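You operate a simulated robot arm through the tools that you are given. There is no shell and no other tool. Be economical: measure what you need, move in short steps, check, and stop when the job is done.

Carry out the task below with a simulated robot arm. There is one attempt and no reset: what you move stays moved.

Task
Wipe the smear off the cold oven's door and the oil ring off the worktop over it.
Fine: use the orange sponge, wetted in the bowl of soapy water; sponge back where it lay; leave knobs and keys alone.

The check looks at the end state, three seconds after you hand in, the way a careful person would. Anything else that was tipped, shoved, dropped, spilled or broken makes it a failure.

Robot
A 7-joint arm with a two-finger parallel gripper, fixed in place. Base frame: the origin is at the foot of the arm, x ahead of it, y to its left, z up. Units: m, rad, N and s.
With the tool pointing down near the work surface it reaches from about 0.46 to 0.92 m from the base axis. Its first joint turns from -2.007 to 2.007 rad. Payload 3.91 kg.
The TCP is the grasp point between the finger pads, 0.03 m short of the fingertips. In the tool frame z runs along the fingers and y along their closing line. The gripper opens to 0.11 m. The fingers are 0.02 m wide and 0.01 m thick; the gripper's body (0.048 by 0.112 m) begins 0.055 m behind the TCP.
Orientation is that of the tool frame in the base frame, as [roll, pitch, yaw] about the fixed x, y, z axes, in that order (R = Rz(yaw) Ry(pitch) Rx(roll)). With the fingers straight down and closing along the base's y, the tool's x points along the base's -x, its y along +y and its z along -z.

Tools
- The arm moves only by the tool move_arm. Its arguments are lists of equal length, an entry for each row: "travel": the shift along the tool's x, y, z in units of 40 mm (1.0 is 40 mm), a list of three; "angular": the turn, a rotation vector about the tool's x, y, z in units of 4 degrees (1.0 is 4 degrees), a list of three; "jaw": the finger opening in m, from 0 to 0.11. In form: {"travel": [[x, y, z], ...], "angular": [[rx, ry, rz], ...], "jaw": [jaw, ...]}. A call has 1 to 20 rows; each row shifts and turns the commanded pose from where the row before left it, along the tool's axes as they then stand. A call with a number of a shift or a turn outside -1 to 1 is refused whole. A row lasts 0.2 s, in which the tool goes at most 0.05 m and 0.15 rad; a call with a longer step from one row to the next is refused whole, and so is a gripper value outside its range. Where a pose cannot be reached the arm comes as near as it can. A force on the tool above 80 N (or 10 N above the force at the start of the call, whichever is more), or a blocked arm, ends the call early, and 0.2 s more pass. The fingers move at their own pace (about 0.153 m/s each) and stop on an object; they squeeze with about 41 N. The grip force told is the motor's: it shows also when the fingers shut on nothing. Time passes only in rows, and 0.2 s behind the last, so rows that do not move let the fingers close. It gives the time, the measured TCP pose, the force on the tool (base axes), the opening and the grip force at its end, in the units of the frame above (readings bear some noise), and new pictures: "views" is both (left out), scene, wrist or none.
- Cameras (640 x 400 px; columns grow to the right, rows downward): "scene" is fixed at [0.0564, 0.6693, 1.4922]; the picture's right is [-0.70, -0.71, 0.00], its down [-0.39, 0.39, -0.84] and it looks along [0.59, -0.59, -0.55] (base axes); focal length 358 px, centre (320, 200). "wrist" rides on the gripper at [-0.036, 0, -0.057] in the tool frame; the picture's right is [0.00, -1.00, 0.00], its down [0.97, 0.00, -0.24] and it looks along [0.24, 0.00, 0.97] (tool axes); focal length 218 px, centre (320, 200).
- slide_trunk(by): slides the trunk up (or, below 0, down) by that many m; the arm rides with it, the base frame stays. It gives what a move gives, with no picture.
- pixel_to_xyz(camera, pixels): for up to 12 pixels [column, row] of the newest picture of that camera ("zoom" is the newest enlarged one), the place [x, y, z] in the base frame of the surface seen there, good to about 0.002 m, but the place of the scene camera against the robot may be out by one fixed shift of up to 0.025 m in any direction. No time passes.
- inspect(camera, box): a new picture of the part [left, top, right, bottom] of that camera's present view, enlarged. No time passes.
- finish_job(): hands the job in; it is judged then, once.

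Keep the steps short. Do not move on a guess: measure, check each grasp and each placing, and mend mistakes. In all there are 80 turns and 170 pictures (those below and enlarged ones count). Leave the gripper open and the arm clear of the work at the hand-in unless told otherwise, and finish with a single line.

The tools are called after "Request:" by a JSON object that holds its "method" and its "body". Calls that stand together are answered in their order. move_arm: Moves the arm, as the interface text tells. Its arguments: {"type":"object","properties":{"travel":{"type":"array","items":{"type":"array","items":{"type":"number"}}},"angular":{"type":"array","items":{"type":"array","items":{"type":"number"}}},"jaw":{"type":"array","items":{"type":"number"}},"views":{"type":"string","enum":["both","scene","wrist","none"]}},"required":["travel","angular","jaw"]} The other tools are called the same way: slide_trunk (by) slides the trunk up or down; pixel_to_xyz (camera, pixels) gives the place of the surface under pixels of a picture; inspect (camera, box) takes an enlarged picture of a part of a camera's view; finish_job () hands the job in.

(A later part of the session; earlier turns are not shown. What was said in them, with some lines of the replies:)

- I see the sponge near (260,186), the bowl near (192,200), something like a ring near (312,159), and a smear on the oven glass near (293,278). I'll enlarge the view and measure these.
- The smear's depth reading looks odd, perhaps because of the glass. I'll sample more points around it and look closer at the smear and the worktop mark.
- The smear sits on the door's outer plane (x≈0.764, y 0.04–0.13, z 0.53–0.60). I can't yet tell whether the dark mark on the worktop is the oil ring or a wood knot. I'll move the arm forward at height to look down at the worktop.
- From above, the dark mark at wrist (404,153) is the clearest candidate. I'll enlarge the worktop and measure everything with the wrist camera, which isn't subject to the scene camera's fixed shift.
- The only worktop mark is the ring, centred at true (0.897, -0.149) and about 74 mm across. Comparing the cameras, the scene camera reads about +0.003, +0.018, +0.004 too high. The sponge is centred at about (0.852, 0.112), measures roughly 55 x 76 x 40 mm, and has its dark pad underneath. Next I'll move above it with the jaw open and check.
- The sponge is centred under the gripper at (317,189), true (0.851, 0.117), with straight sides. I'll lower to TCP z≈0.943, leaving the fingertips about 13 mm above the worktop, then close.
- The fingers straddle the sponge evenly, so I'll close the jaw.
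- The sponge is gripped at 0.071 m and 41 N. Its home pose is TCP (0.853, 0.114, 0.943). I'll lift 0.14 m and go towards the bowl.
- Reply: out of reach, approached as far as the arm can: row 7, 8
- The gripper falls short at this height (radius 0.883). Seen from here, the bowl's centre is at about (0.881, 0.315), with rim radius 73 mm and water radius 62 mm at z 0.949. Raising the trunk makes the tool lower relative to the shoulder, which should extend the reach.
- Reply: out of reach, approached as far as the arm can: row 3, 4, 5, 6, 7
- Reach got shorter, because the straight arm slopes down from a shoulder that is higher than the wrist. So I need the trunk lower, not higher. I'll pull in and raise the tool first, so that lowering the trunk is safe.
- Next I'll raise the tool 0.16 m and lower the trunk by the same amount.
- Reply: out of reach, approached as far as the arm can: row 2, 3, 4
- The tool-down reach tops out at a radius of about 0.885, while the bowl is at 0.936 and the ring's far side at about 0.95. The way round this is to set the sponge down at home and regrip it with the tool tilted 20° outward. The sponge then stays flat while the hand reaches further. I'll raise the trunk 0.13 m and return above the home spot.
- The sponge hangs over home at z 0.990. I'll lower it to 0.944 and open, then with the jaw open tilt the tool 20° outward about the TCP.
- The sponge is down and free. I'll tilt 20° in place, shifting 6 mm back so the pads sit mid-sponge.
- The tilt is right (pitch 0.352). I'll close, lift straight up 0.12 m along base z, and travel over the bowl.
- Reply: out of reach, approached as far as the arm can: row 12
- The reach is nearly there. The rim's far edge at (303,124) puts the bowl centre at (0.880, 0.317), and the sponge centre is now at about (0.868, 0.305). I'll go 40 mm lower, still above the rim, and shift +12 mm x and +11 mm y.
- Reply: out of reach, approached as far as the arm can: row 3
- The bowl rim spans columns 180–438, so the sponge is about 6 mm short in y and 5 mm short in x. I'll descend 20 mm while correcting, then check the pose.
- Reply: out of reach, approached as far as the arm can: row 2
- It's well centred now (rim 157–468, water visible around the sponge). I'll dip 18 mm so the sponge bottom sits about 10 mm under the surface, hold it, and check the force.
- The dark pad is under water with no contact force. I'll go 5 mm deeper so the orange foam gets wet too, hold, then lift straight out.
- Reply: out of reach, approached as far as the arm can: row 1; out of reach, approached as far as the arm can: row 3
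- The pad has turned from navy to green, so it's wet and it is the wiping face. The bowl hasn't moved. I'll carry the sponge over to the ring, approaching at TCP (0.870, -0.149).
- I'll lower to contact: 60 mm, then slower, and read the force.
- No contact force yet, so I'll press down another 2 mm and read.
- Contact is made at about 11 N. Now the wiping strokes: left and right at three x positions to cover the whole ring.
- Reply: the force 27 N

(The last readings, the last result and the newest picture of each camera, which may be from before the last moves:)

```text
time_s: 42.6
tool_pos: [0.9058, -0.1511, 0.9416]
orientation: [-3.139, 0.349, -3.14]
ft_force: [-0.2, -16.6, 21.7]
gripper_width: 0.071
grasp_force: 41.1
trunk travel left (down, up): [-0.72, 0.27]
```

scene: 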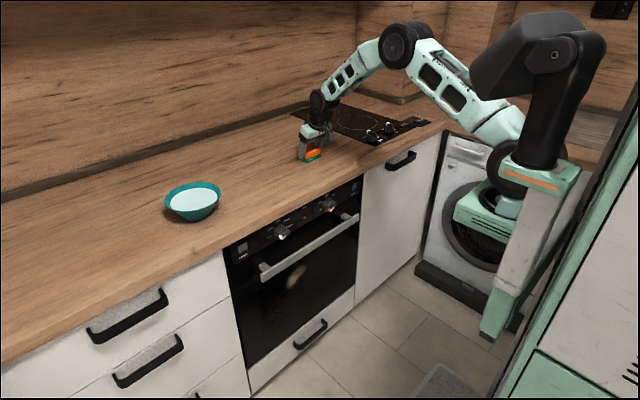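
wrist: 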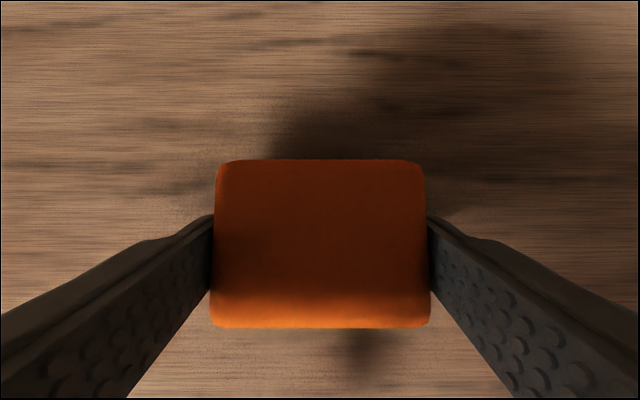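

No ring shows around the sponge. I'll lift 0.1 m and pull back 0.12 m to see the spot.

Request:
{"method": "move_arm", "body": {"travel": [[-0.345, 0, -0.939], [-0.345, 0, -0.939], [-0.173, 0, -0.47], [0.939, 0, -0.345], [0.939, 0, -0.345], [0.939, 0, -0.345], [0, 0, 0]], "angular": [[0, 0, 0], [0, 0, 0], [0, 0, 0], [0, 0, 0], [0, 0, 0], [0, 0, 0], [0, 0, 0]], "jaw": [0.05, 0.05, 0.05, 0.05, 0.05, 0.05, 0.05]}}

Request:
{"method": "inspect", "body": {"camera": "scene", "box": [260, 110, 380, 195]}}

```text
time_s: 44.2
tool_pos: [0.7863, -0.149, 1.0413]
orientation: [-3.141, 0.348, 3.14]
ft_force: [-0.6, 0.3, -0.7]
gripper_width: 0.0709
grasp_force: 40.9
trunk travel left (down, up): [-0.72, 0.27]
```

scene: 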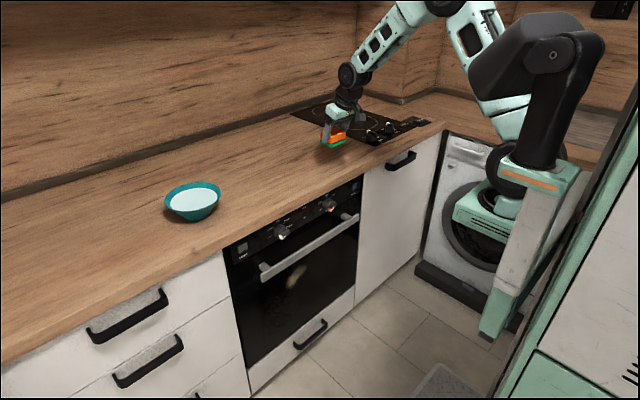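
wrist: 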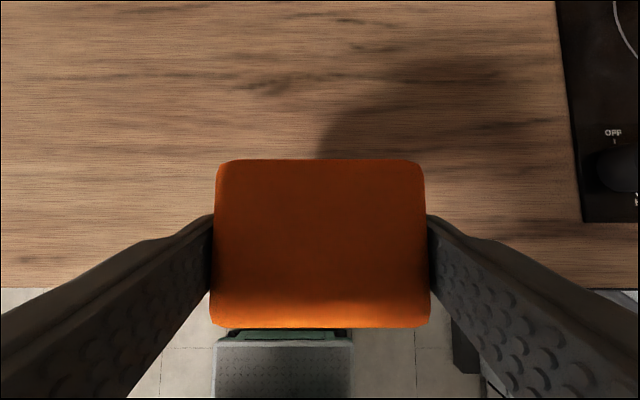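

```text
4.71 times, centred on (320, 152) of scene
```

zoom: 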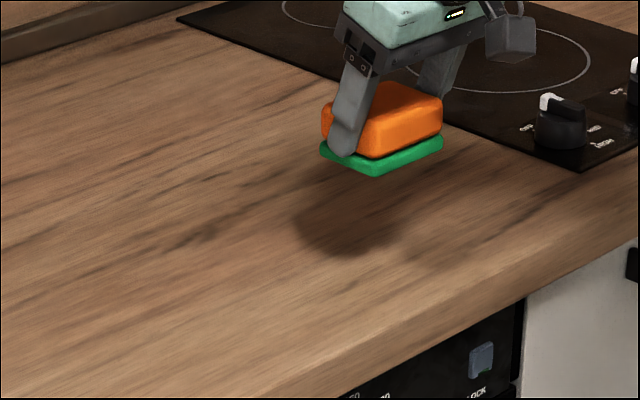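

The ring is gone from the worktop. Next is the door. I'll pull back in front of the counter to about (0.58, 0.062) and start rotating the tool upward about its y axis, so the wet face turns to +x.

Request:
{"method": "move_arm", "body": {"travel": [[0.691, 0.754, -0.254], [0.691, 0.754, -0.254], [0.691, 0.754, -0.254], [0.691, 0.754, -0.254], [0.691, 0.754, -0.254], [0.691, 0.754, -0.254], [0.691, 0.754, -0.254], [0, 0, 0], [0, 0, 0], [0, 0, 0], [0, 0, 0], [0, 0, 0], [0, 0, 0], [0, 0, 0], [0, 0, 0], [0, 0, 0]], "angular": [[0, 0, 0], [0, 0, 0], [0, 0, 0], [0, 0, 0], [0, 0, 0], [0, 0, 0], [0, 0, 0], [0, -1, 0], [0, -1, 0], [0, -1, 0], [0, -1, 0], [0, -1, 0], [0, -1, 0], [0, -1, 0], [0, -1, 0], [0, 0, 0]], "jaw": [0.05, 0.05, 0.05, 0.05, 0.05, 0.05, 0.05, 0.05, 0.05, 0.05, 0.05, 0.05, 0.05, 0.05, 0.05, 0.05]}}

```text
time_s: 47.5
tool_pos: [0.59, 0.0767, 1.0653]
orientation: [2.878, 0.858, 2.914]
ft_force: [0.0, 1.0, -0.3]
gripper_width: 0.0707
grasp_force: 40.8
out of reach, approached as far as the arm can: row 14, 15
trunk travel left (down, up): [-0.72, 0.27]
stopped in row 16: the arm was blocked; the commanded pose is now the measured one
```

scene: 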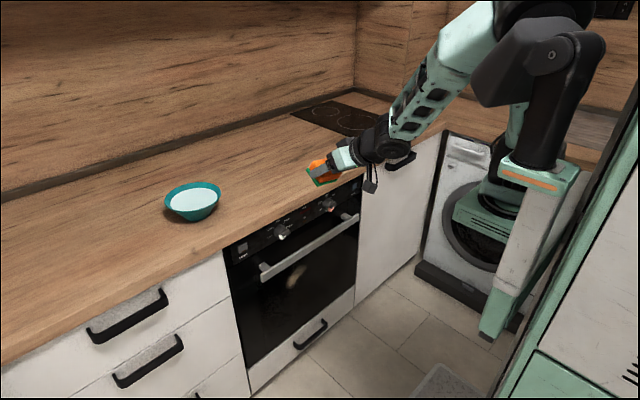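
wrist: 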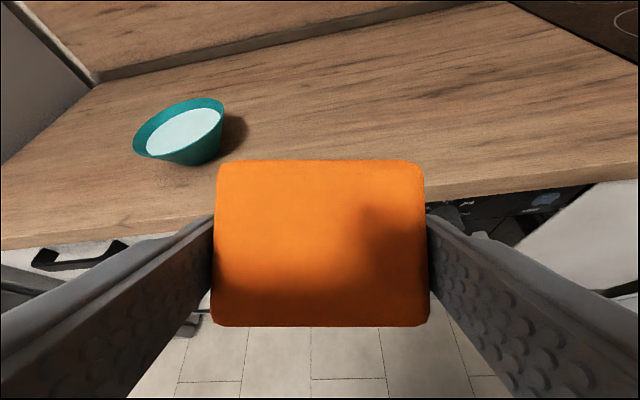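

The arm blocked because it is folded too close to the shoulder at this height, and the hand twisted a little. I'll move 55 mm forward and undo the twist using the measured angles. After that I'll rotate at a lower relative height, where there's more room.

Request:
{"method": "move_arm", "body": {"travel": [[-0.44, 0.02, 0.53], [-0.44, 0.02, 0.53], [0, 0, 0], [0, 0, 0], [0, 0, 0], [0, 0, 0]], "angular": [[0, 0, 0], [0, 0, 0], [0.43, 0.1, -0.71], [0.43, 0.1, -0.71], [0.43, 0.1, -0.71], [0, 0, 0]], "jaw": [0.05, 0.05, 0.05, 0.05, 0.05, 0.05]}}

```text
time_s: 48.9
tool_pos: [0.6433, 0.0791, 1.064]
orientation: [-3.126, 0.855, -3.124]
ft_force: [-0.8, -0.2, 0.5]
gripper_width: 0.0713
grasp_force: 40.8
trunk travel left (down, up): [-0.72, 0.27]
```

scene: 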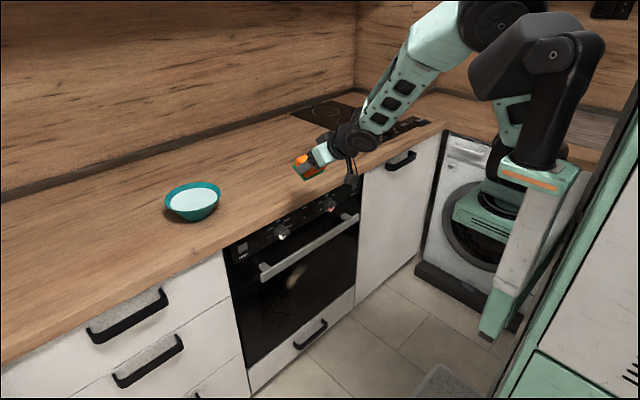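
wrist: 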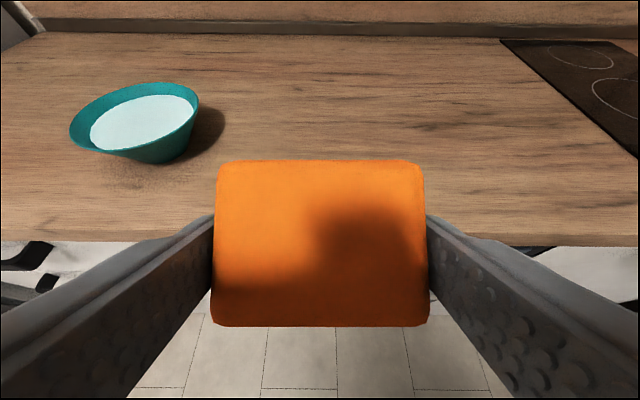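

The orientation is square again (pitch 0.855). I'll lower 0.1 m in front of the counter edge, with about 45 mm of clearance, then rotate on 8 steps.

Request:
{"method": "move_arm", "body": {"travel": [[0.63, 0, 0.547], [0.63, 0, 0.547], [0.63, 0, 0.547], [0, 0, 0], [0, 0, 0], [0, 0, 0], [0, 0, 0], [0, 0, 0], [0, 0, 0], [0, 0, 0], [0, 0, 0], [0, 0, 0]], "angular": [[0, 0, 0], [0, 0, 0], [0, 0, 0], [0, -1, 0], [0, -1, 0], [0, -1, 0], [0, -1, 0], [0, -1, 0], [0, -1, 0], [0, -1, 0], [0, -1, 0], [0, 0, 0]], "jaw": [0.05, 0.05, 0.05, 0.05, 0.05, 0.05, 0.05, 0.05, 0.05, 0.05, 0.05, 0.05]}}

```text
time_s: 51.5
tool_pos: [0.6443, 0.0781, 0.9652]
orientation: [-3.09, 1.417, -3.085]
ft_force: [0.6, 0.9, -0.4]
gripper_width: 0.071
grasp_force: 41.0
trunk travel left (down, up): [-0.72, 0.27]
```

scene: 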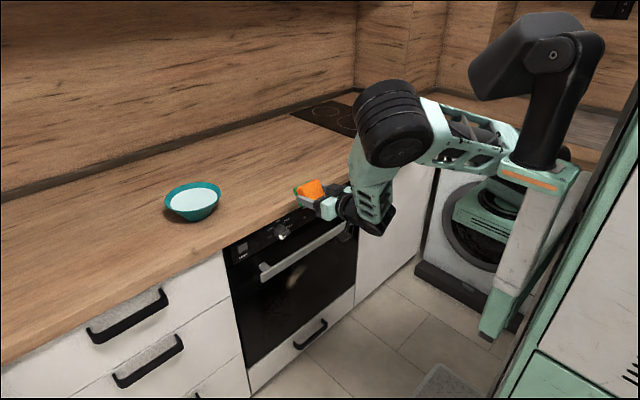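
wrist: 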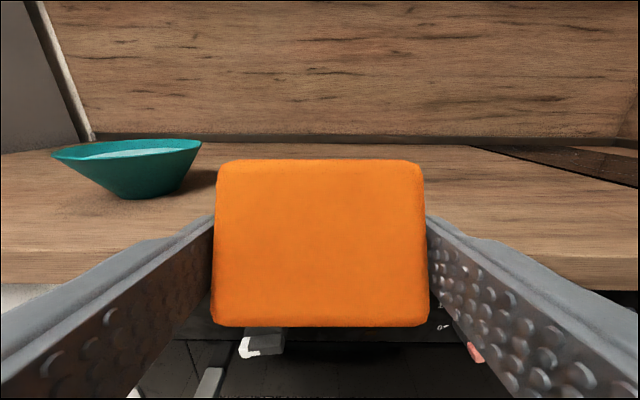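

The rotation works well here. I'll finish the last 7.2 steps so the wet face looks straight at the door.

Request:
{"method": "move_arm", "body": {"travel": [[0, 0, 0], [0, 0, 0], [0, 0, 0], [0, 0, 0], [0, 0, 0], [0, 0, 0], [0, 0, 0], [0, 0, 0], [0, 0, 0]], "angular": [[0, -1, 0], [0, -1, 0], [0, -1, 0], [0, -1, 0], [0, -1, 0], [0, -1, 0], [0, -1, 0], [0, -0.2, 0], [0, 0, 0]], "jaw": [0.05, 0.05, 0.05, 0.05, 0.05, 0.05, 0.05, 0.05, 0.05]}}

Request:
{"method": "inspect", "body": {"camera": "scene", "box": [240, 150, 400, 290]}}

```text
time_s: 53.5
tool_pos: [0.6441, 0.0779, 0.9633]
orientation: [-0.024, 1.224, -0.016]
ft_force: [0.8, 0.8, -1.2]
gripper_width: 0.0709
grasp_force: 41.1
trunk travel left (down, up): [-0.72, 0.27]
```

scene: 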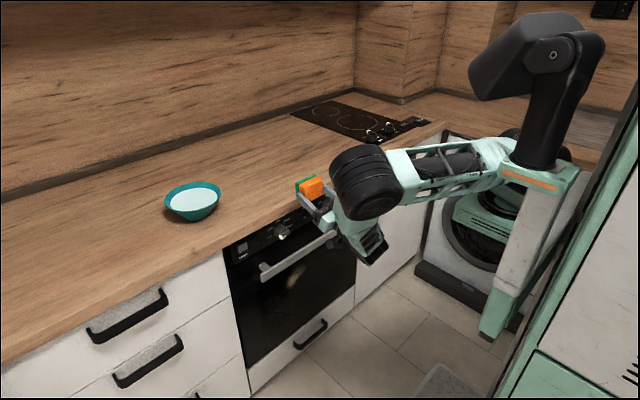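
wrist: 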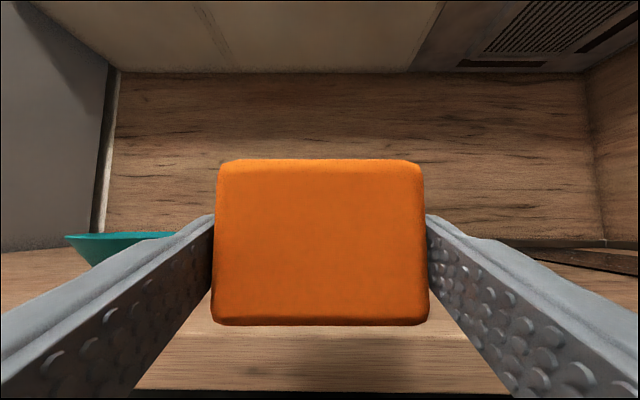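

```text
2.86 times, centred on (320, 220) of scene
```

zoom: 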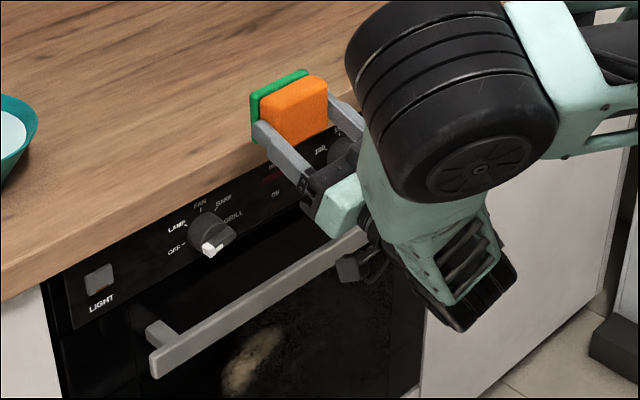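

The wet green face now looks at +x with the tool elevated 20°. I'll back off 20 mm for handle clearance, then slide the trunk down 0.20 m and look.

Request:
{"method": "move_arm", "body": {"travel": [[-0.17, 0, -0.47], [0, 0, 0]], "angular": [[0, 0, 0], [0, 0, 0]], "jaw": [0.05, 0.05], "views": "none"}}

Request:
{"method": "slide_trunk", "body": {"by": -0.2}}

Request:
{"method": "inspect", "body": {"camera": "scene", "box": [200, 150, 520, 350]}}

```text
time_s: 54.1
tool_pos: [0.6237, 0.0781, 0.9641]
orientation: [-0.023, 1.225, -0.016]
ft_force: [-0.2, -0.2, -0.6]
gripper_width: 0.0709
grasp_force: 40.2
trunk travel left (down, up): [-0.72, 0.27]
```

```text
time_s: 56.3
tool_pos: [0.6238, 0.0776, 0.7633]
orientation: [-0.022, 1.225, -0.015]
ft_force: [0.8, 0.7, -0.2]
gripper_width: 0.071
grasp_force: 41.1
trunk travel left (down, up): [-0.52, 0.47]
```

```text
2.00 times, centred on (360, 250) of scene
```

zoom: 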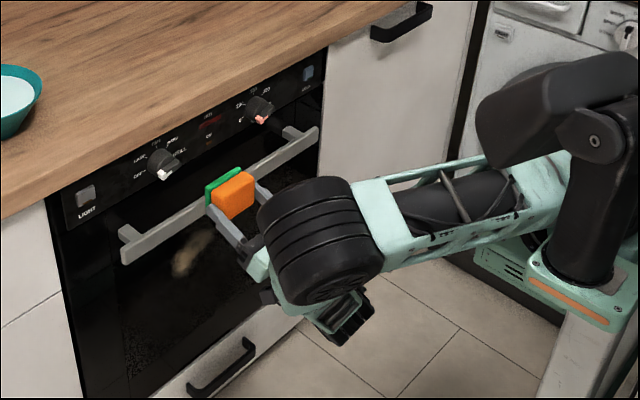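

Everything is clear of the handle and knobs. I'll slide down another 0.20 m to smear height (z≈0.563) and look with both cameras.

Request:
{"method": "slide_trunk", "body": {"by": -0.2}}

Request:
{"method": "move_arm", "body": {"travel": [[0, 0, 0]], "angular": [[0, 0, 0]], "jaw": [0.05]}}

Request:
{"method": "inspect", "body": {"camera": "scene", "box": [220, 180, 380, 330]}}

```text
time_s: 58.5
tool_pos: [0.624, 0.0781, 0.5644]
orientation: [-0.023, 1.225, -0.017]
ft_force: [-0.1, 0.5, -0.4]
gripper_width: 0.0707
grasp_force: 41.1
trunk travel left (down, up): [-0.32, 0.67]
```

```text
time_s: 58.9
tool_pos: [0.6233, 0.0782, 0.5642]
orientation: [-0.022, 1.224, -0.016]
ft_force: [-0.6, 0.9, 0.1]
gripper_width: 0.0711
grasp_force: 40.9
trunk travel left (down, up): [-0.32, 0.67]
```

scene: 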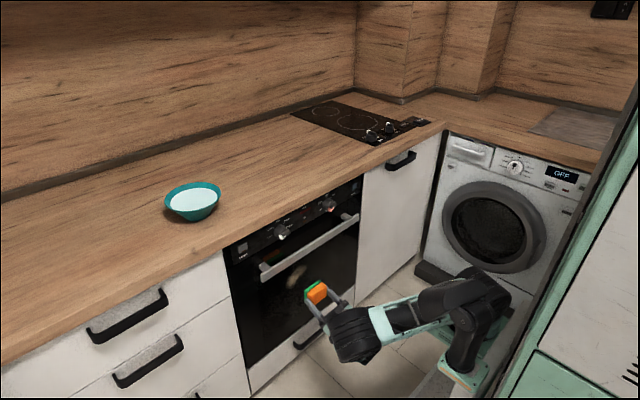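
wrist: 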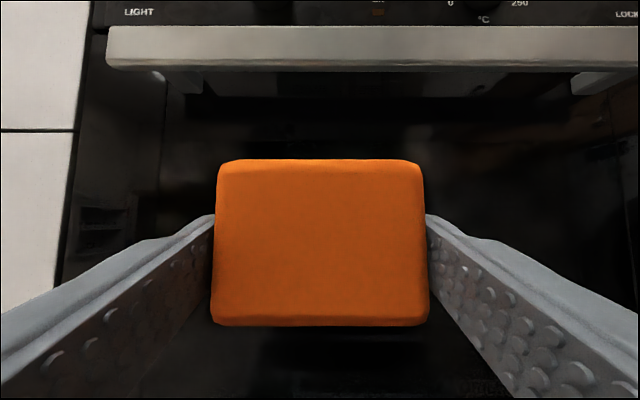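

```text
2.67 times, centred on (300, 255) of scene
```

zoom: 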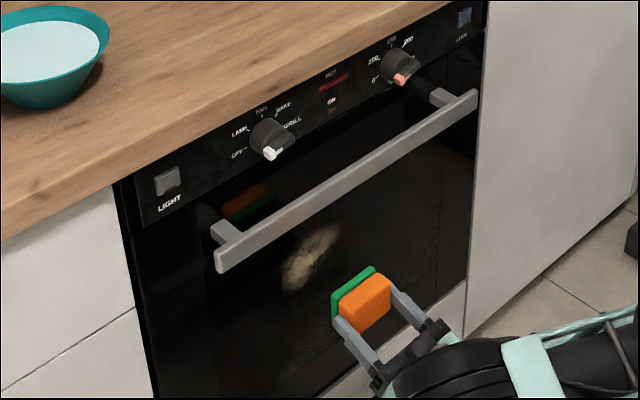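

The smear is visible in the scene view and lies behind the sponge as seen from the wrist. I'll measure its extent and the glass plane once more.

Request:
{"method": "pixel_to_xyz", "body": {"camera": "scene", "pixels": [[303, 265], [306, 265], [300, 268], [296, 274], [293, 280], [290, 284], [288, 287], [293, 273], [302, 274]]}}

Request:
{"method": "pixel_to_xyz", "body": {"camera": "wrist", "pixels": [[320, 150], [250, 140], [200, 180], [300, 345], [450, 200], [370, 45], [320, 100], [200, 150], [250, 380]]}}

```text
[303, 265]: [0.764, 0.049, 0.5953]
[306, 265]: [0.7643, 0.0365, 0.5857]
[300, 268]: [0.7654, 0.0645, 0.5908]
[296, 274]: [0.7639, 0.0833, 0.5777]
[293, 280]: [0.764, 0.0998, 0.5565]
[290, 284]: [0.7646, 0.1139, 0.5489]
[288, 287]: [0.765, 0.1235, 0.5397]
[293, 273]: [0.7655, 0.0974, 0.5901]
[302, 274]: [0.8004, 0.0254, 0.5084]
```

```text
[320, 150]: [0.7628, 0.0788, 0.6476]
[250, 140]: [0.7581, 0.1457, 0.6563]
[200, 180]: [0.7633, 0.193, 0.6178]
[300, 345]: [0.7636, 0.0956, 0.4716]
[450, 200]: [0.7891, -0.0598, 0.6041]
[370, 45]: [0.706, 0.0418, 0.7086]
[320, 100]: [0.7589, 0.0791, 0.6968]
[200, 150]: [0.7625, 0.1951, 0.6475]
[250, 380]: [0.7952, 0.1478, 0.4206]
```

The glass is at x≈0.763. The smear's true extent is y 0.015–0.11, z 0.53–0.60. I'll approach to TCP (0.70, 0.065, 0.556), about 20 mm short of contact.

Request:
{"method": "move_arm", "body": {"travel": [[0.42, -0.16, 0.86], [0.42, -0.16, 0.86], [0, 0, 0]], "angular": [[0, 0, 0], [0, 0, 0], [0, 0, 0]], "jaw": [0.05, 0.05, 0.05]}}

Request:
{"method": "inspect", "body": {"camera": "scene", "box": [220, 180, 380, 330]}}

```text
time_s: 59.7
tool_pos: [0.701, 0.0655, 0.5558]
orientation: [-0.024, 1.225, -0.015]
ft_force: [0.5, -0.2, -2.1]
gripper_width: 0.0712
grasp_force: 40.9
trunk travel left (down, up): [-0.32, 0.67]
```

scene: 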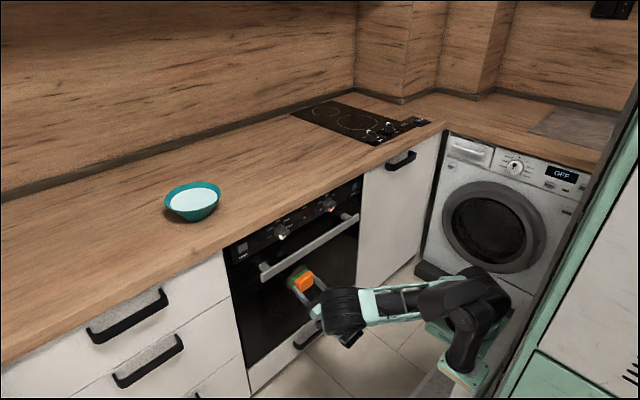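
wrist: 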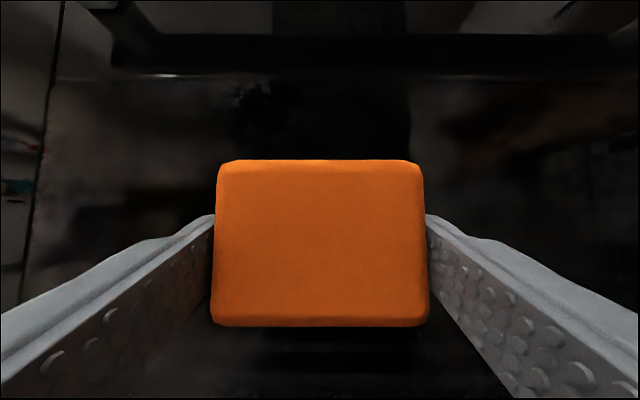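

```text
2.67 times, centred on (300, 255) of scene
```

zoom: 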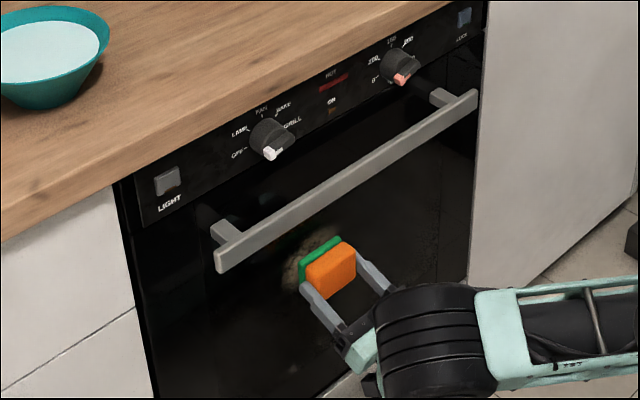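

The sponge is in front of the smear. I'll advance 18 mm, then 2 mm more, reading the force.

Request:
{"method": "move_arm", "body": {"travel": [[0.1, 0, 0.28], [0.05, 0, 0.14], [0.017, 0, 0.047], [0, 0, 0]], "angular": [[0, 0, 0], [0, 0, 0], [0, 0, 0], [0, 0, 0]], "jaw": [0.05, 0.05, 0.05, 0.05], "views": "none"}}

```text
time_s: 60.7
tool_pos: [0.7198, 0.0665, 0.5557]
orientation: [-0.025, 1.225, -0.021]
ft_force: [-51.8, -5.2, -2.0]
gripper_width: 0.0715
grasp_force: 41.0
trunk travel left (down, up): [-0.32, 0.67]
```

That's firm contact at 52 N, more than needed, so I'll ease back 1.5 mm.

Request:
{"method": "move_arm", "body": {"travel": [[-0.013, 0, -0.035], [0, 0, 0]], "angular": [[0, 0, 0], [0, 0, 0]], "jaw": [0.05, 0.05], "views": "none"}}

```text
time_s: 61.3
tool_pos: [0.7192, 0.0653, 0.5555]
orientation: [-0.021, 1.225, -0.012]
ft_force: [-22.4, 0.0, -5.6]
gripper_width: 0.0711
grasp_force: 41.0
trunk travel left (down, up): [-0.32, 0.67]
```

At 22 N, I'll make left-right strokes at three heights (centre, +22 mm, -22 mm).

Request:
{"method": "move_arm", "body": {"travel": [[0, 0.85, 0], [0, -0.85, 0], [0, -0.85, 0], [0, 0.85, 0], [-0.517, 0, 0.187], [0, 0.85, 0], [0, -0.85, 0], [0, -0.85, 0], [0, 0.85, 0], [0.517, 0, -0.187], [0.517, 0, -0.187], [0, 0.85, 0], [0, -0.85, 0], [0, -0.85, 0], [0, 0.85, 0], [-0.517, 0, 0.187], [0, 0, 0]], "angular": [[0, 0, 0], [0, 0, 0], [0, 0, 0], [0, 0, 0], [0, 0, 0], [0, 0, 0], [0, 0, 0], [0, 0, 0], [0, 0, 0], [0, 0, 0], [0, 0, 0], [0, 0, 0], [0, 0, 0], [0, 0, 0], [0, 0, 0], [0, 0, 0], [0, 0, 0]], "jaw": [0.05, 0.05, 0.05, 0.05, 0.05, 0.05, 0.05, 0.05, 0.05, 0.05, 0.05, 0.05, 0.05, 0.05, 0.05, 0.05, 0.05], "views": "none"}}

```text
time_s: 64.9
tool_pos: [0.7182, 0.0659, 0.5556]
orientation: [-0.025, 1.225, -0.017]
ft_force: [-8.5, -1.1, -5.3]
gripper_width: 0.0711
grasp_force: 41.4
trunk travel left (down, up): [-0.32, 0.67]
```

Contact held through the strokes. I'll back straight off 95 mm and look.

Request:
{"method": "move_arm", "body": {"travel": [[-0.27, 0, -0.75], [-0.27, 0, -0.75], [-0.27, 0, -0.75], [0, 0, 0]], "angular": [[0, 0, 0], [0, 0, 0], [0, 0, 0], [0, 0, 0]], "jaw": [0.05, 0.05, 0.05, 0.05]}}

Request:
{"method": "inspect", "body": {"camera": "scene", "box": [240, 215, 360, 310]}}

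```text
time_s: 65.9
tool_pos: [0.623, 0.0652, 0.5539]
orientation: [-0.023, 1.228, -0.016]
ft_force: [-0.4, 0.9, -0.5]
gripper_width: 0.071
grasp_force: 40.5
trunk travel left (down, up): [-0.32, 0.67]
```

scene: 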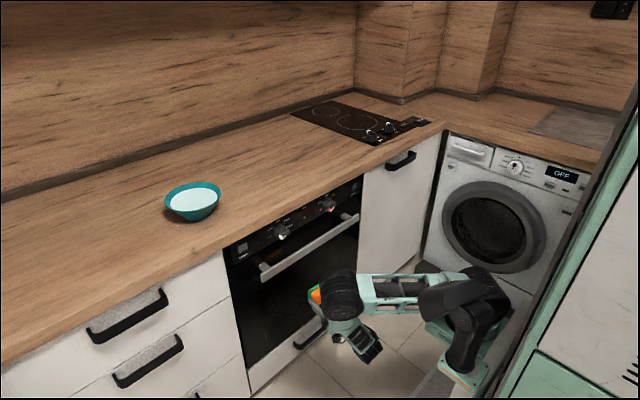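
wrist: 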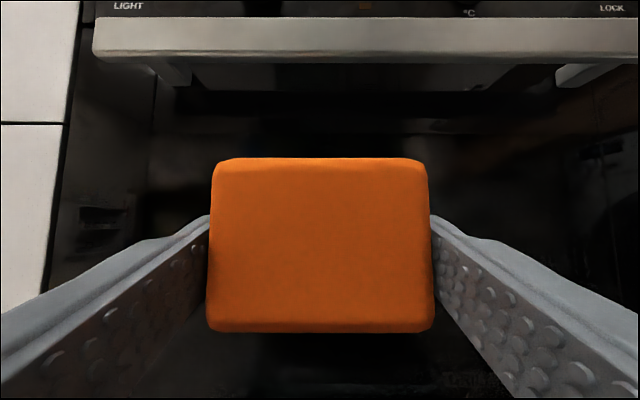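

```text
4.21 times, centred on (300, 262) of scene
```

zoom: 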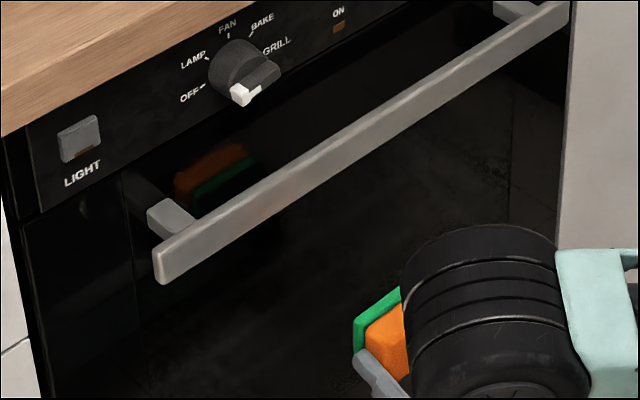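

The smear is gone. The sponge looks slightly larger in the wrist view, so it was pushed about 3 mm deeper into the jaw; I'll allow for that when placing. Now I'll take the trunk back up 0.40 m along the same clear path, then rotate back.

Request:
{"method": "slide_trunk", "body": {"by": 0.4}}

Request:
{"method": "move_arm", "body": {"travel": [[0.17, 0, 0.47], [0, 0, 0], [0, 0, 0], [0, 0, 0], [0, 0, 0], [0, 0, 0], [0, 0, 0], [0, 0, 0], [0, 0, 0], [0, 0, 0], [0, 0, 0], [0, 0, 0], [0, 0, 0], [0, 0, 0], [0, 0, 0], [0, 0, 0], [0, 0, 0]], "angular": [[0, 0, 0], [0, 1, 0], [0, 1, 0], [0, 1, 0], [0, 1, 0], [0, 1, 0], [0, 1, 0], [0, 1, 0], [0, 1, 0], [0, 1, 0], [0, 1, 0], [0, 1, 0], [0, 1, 0], [0, 1, 0], [0, 1, 0], [0, 1, 0], [0, 0, 0]], "jaw": [0.05, 0.05, 0.05, 0.05, 0.05, 0.05, 0.05, 0.05, 0.05, 0.05, 0.05, 0.05, 0.05, 0.05, 0.05, 0.05, 0.05]}}

```text
time_s: 69.7
tool_pos: [0.6224, 0.0664, 0.9563]
orientation: [-0.023, 1.226, -0.014]
ft_force: [0.3, 0.6, -0.9]
gripper_width: 0.0711
grasp_force: 40.7
trunk travel left (down, up): [-0.72, 0.27]
```

```text
time_s: 73.3
tool_pos: [0.6432, 0.0657, 0.9555]
orientation: [-3.129, 0.871, -3.126]
ft_force: [0.0, 0.0, -0.2]
gripper_width: 0.0708
grasp_force: 41.3
trunk travel left (down, up): [-0.72, 0.27]
```

scene: 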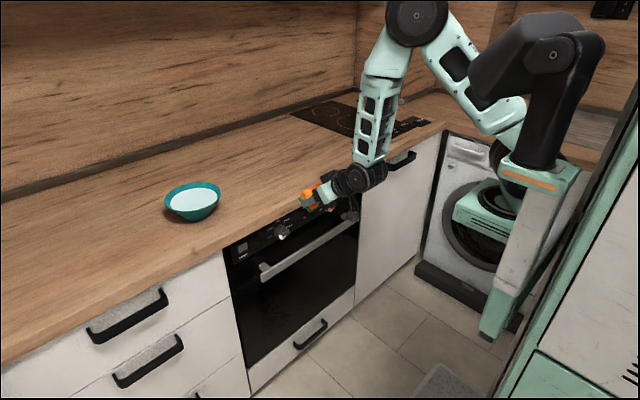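
wrist: 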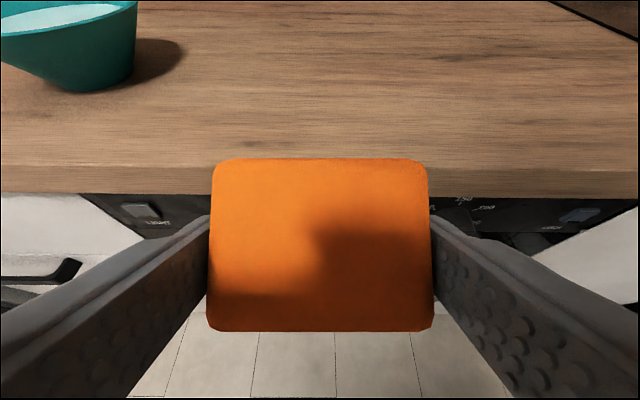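

Pitch is 0.871. I'll raise 0.1 m, turn back the remaining 7.46 steps to 0.350, and trim the small yaw residue.

Request:
{"method": "move_arm", "body": {"travel": [[-0.64, 0, -0.537], [-0.64, 0, -0.537], [-0.64, 0, -0.537], [0, 0, 0], [0, 0, 0], [0, 0, 0], [0, 0, 0], [0, 0, 0], [0, 0, 0], [0, 0, 0], [0, 0, 0], [0, 0, 0]], "angular": [[0, 0, 0.14], [0, 0, 0], [0, 0, 0], [0, 1, 0], [0, 1, 0], [0, 1, 0], [0, 1, 0], [0, 1, 0], [0, 1, 0], [0, 1, 0], [0, 0.46, 0], [0, 0, 0]], "jaw": [0.05, 0.05, 0.05, 0.05, 0.05, 0.05, 0.05, 0.05, 0.05, 0.05, 0.05, 0.05], "views": "none"}}

```text
time_s: 75.9
tool_pos: [0.6429, 0.0624, 1.0547]
orientation: [-3.127, 0.412, 3.14]
ft_force: [0.3, 0.8, -0.4]
gripper_width: 0.0709
grasp_force: 41.1
out of reach, approached as far as the arm can: row 8
trunk travel left (down, up): [-0.72, 0.27]
```

One step was limited by reach close in. I'll move out over the counter, then trim the orientation there.

Request:
{"method": "move_arm", "body": {"travel": [[-0.9, 0.33, 0.39], [-0.9, 0.33, 0.39], [-0.9, 0.33, 0.39], [-0.9, 0.33, 0.39], [0, 0, 0], [0, 0, 0]], "angular": [[0, 0, 0], [0, 0, 0], [0, 0, 0], [0, 0, 0], [-0.2, 0.9, 0], [0, 0, 0]], "jaw": [0.05, 0.05, 0.05, 0.05, 0.05, 0.05]}}

```text
time_s: 77.3
tool_pos: [0.8008, 0.1134, 1.0558]
orientation: [-3.139, 0.347, 3.139]
ft_force: [0.4, 0.0, -1.1]
gripper_width: 0.071
grasp_force: 40.7
trunk travel left (down, up): [-0.72, 0.27]
```

scene: 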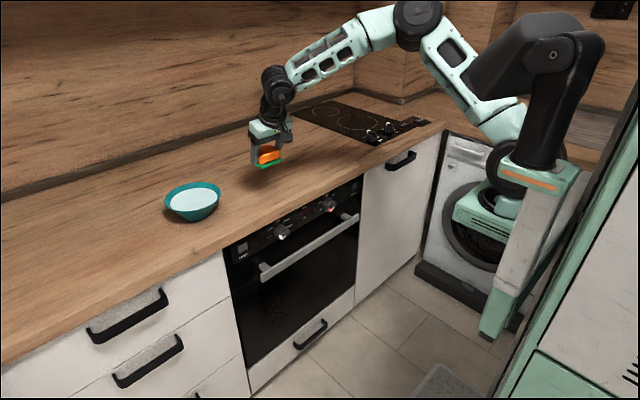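
wrist: 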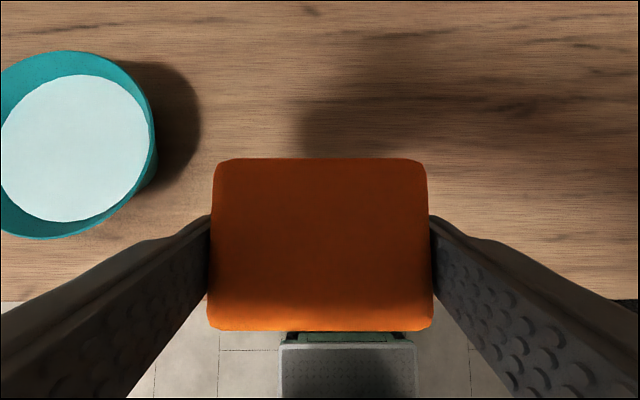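

The orientation is restored. I'll move to x 0.844 over home and lower to TCP z≈0.945.

Request:
{"method": "move_arm", "body": {"travel": [[-0.505, 0.02, 0.186], [-0.505, 0.01, 0.186], [0, 0, 0], [0.319, 0, 0.867], [0.319, 0, 0.867], [0.319, 0, 0.867], [0, 0, 0]], "angular": [[0, 0, 0], [0, 0, 0], [0, 0, 0], [0, 0, 0], [0, 0, 0], [0, 0, 0], [0, 0, 0]], "jaw": [0.05, 0.05, 0.05, 0.05, 0.05, 0.05, 0.05]}}

Request:
{"method": "inspect", "body": {"camera": "scene", "box": [210, 140, 310, 210]}}

```text
time_s: 78.9
tool_pos: [0.8442, 0.1163, 0.9438]
orientation: [-3.141, 0.353, 3.138]
ft_force: [0.6, 0.6, -0.2]
gripper_width: 0.071
grasp_force: 41.1
trunk travel left (down, up): [-0.72, 0.27]
```

scene: 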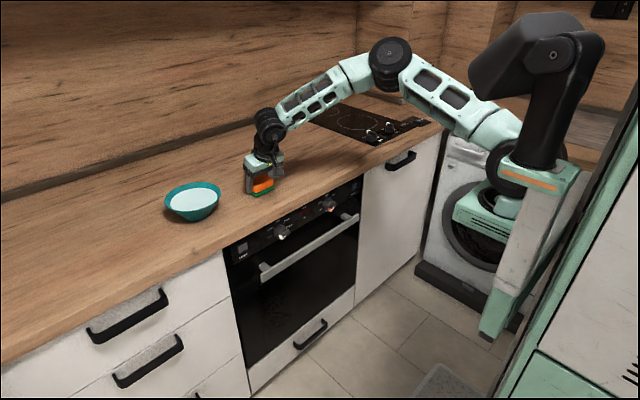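
wrist: 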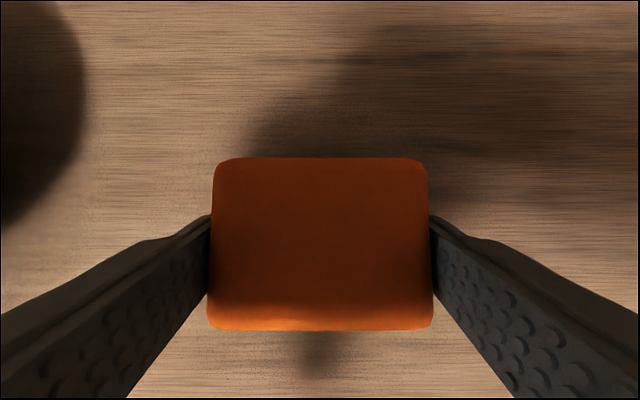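

```text
5.71 times, centred on (260, 175) of scene
```

zoom: 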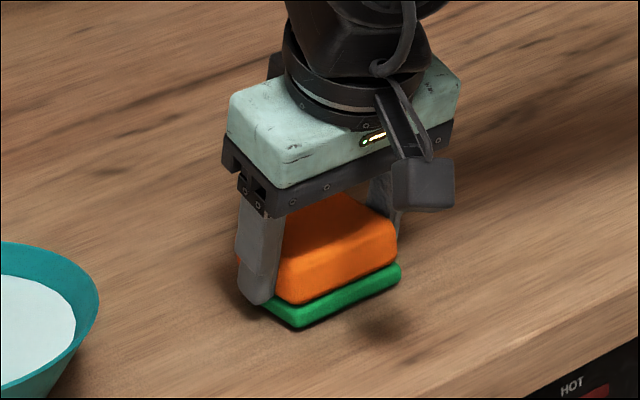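

I'll lower in 1.5 mm steps until contact shows.

Request:
{"method": "move_arm", "body": {"travel": [[0.012, -0.03, 0.035], [0.012, 0, 0.035], [0, 0, 0]], "angular": [[0, 0, 0], [0, 0, 0], [0, 0, 0]], "jaw": [0.05, 0.05, 0.05], "views": "none"}}

```text
time_s: 79.7
tool_pos: [0.843, 0.1138, 0.9405]
orientation: [-3.141, 0.35, 3.137]
ft_force: [-0.4, -0.2, -0.4]
gripper_width: 0.0709
grasp_force: 40.9
trunk travel left (down, up): [-0.72, 0.27]
```

Request:
{"method": "move_arm", "body": {"travel": [[0.009, 0, 0.025], [0, 0, 0]], "angular": [[0, 0, 0], [0, 0, 0]], "jaw": [0.05, 0.05], "views": "none"}}

```text
time_s: 80.3
tool_pos: [0.843, 0.114, 0.9402]
orientation: [3.14, 0.352, 3.137]
ft_force: [0.3, 1.1, 3.1]
gripper_width: 0.0712
grasp_force: 41.5
trunk travel left (down, up): [-0.72, 0.27]
```

Light contact now (3 N). I'll open the fingers, withdraw along the tool axis, and look.

Request:
{"method": "move_arm", "body": {"travel": [[0, 0, 0], [0, 0, 0], [0, 0, 0], [0, 0, -0.8], [0, 0, -1], [0, 0, -1], [0, 0, -1], [0, 0, -1], [0, 0, 0]], "angular": [[0, 0, 0], [0, 0, 0], [0, 0, 0], [0, 0, 0], [0, 0, 0], [0, 0, 0], [0, 0, 0], [0, 0, 0], [0, 0, 0]], "jaw": [0.09, 0.11, 0.11, 0.11, 0.11, 0.11, 0.11, 0.11, 0.11]}}

Request:
{"method": "inspect", "body": {"camera": "scene", "box": [150, 130, 350, 255]}}

Request:
{"method": "inspect", "body": {"camera": "scene", "box": [220, 180, 380, 380]}}

```text
time_s: 82.3
tool_pos: [0.7773, 0.1143, 1.1204]
orientation: [-3.14, 0.351, 3.138]
ft_force: [-1.1, 0.8, 0.1]
gripper_width: 0.1097
grasp_force: 0.0
trunk travel left (down, up): [-0.72, 0.27]
```

scene: 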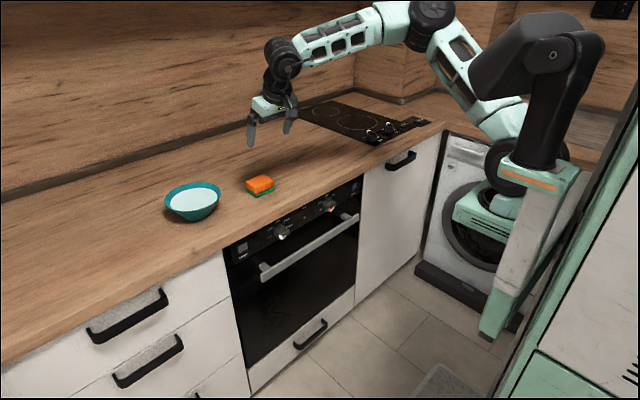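
wrist: 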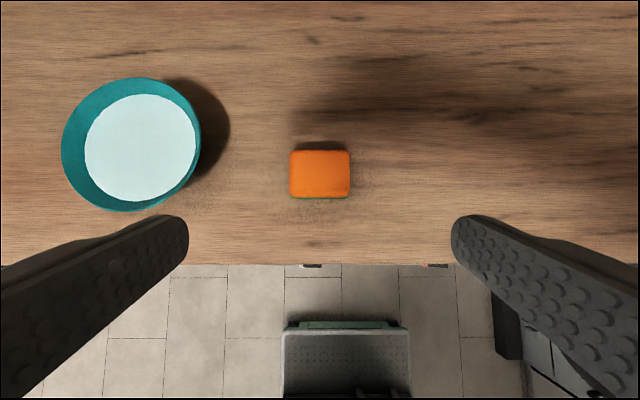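

```text
3.20 times, centred on (250, 192) of scene
```

zoom: 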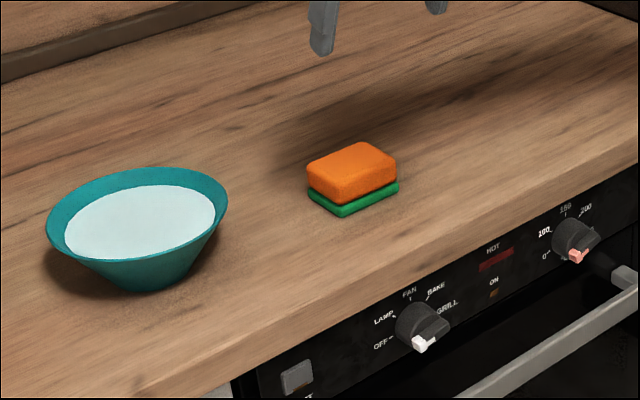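

```text
2.00 times, centred on (300, 280) of scene
```

zoom: 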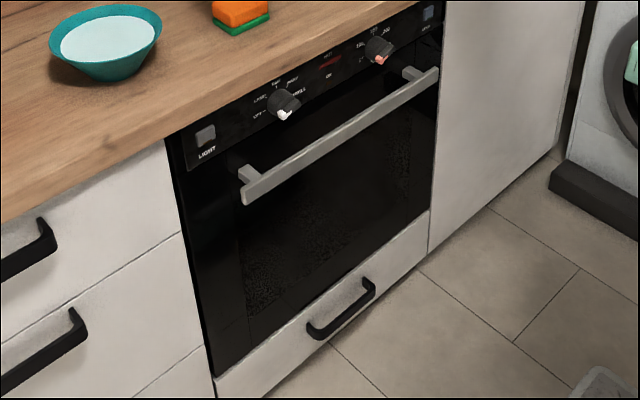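

The sponge is back at the same pixels as at the start, and the bowl and knobs are unchanged. The glass and worktop are clean, and the gripper is open and clear, so I'm handing in.

Request:
{"method": "finish_job", "body": {}}

```text
The job is handed in.
```

The oven-door smear and the worktop oil ring are both wiped off with the wetted orange sponge, the sponge is back where it lay, and the knobs and keys were not touched.
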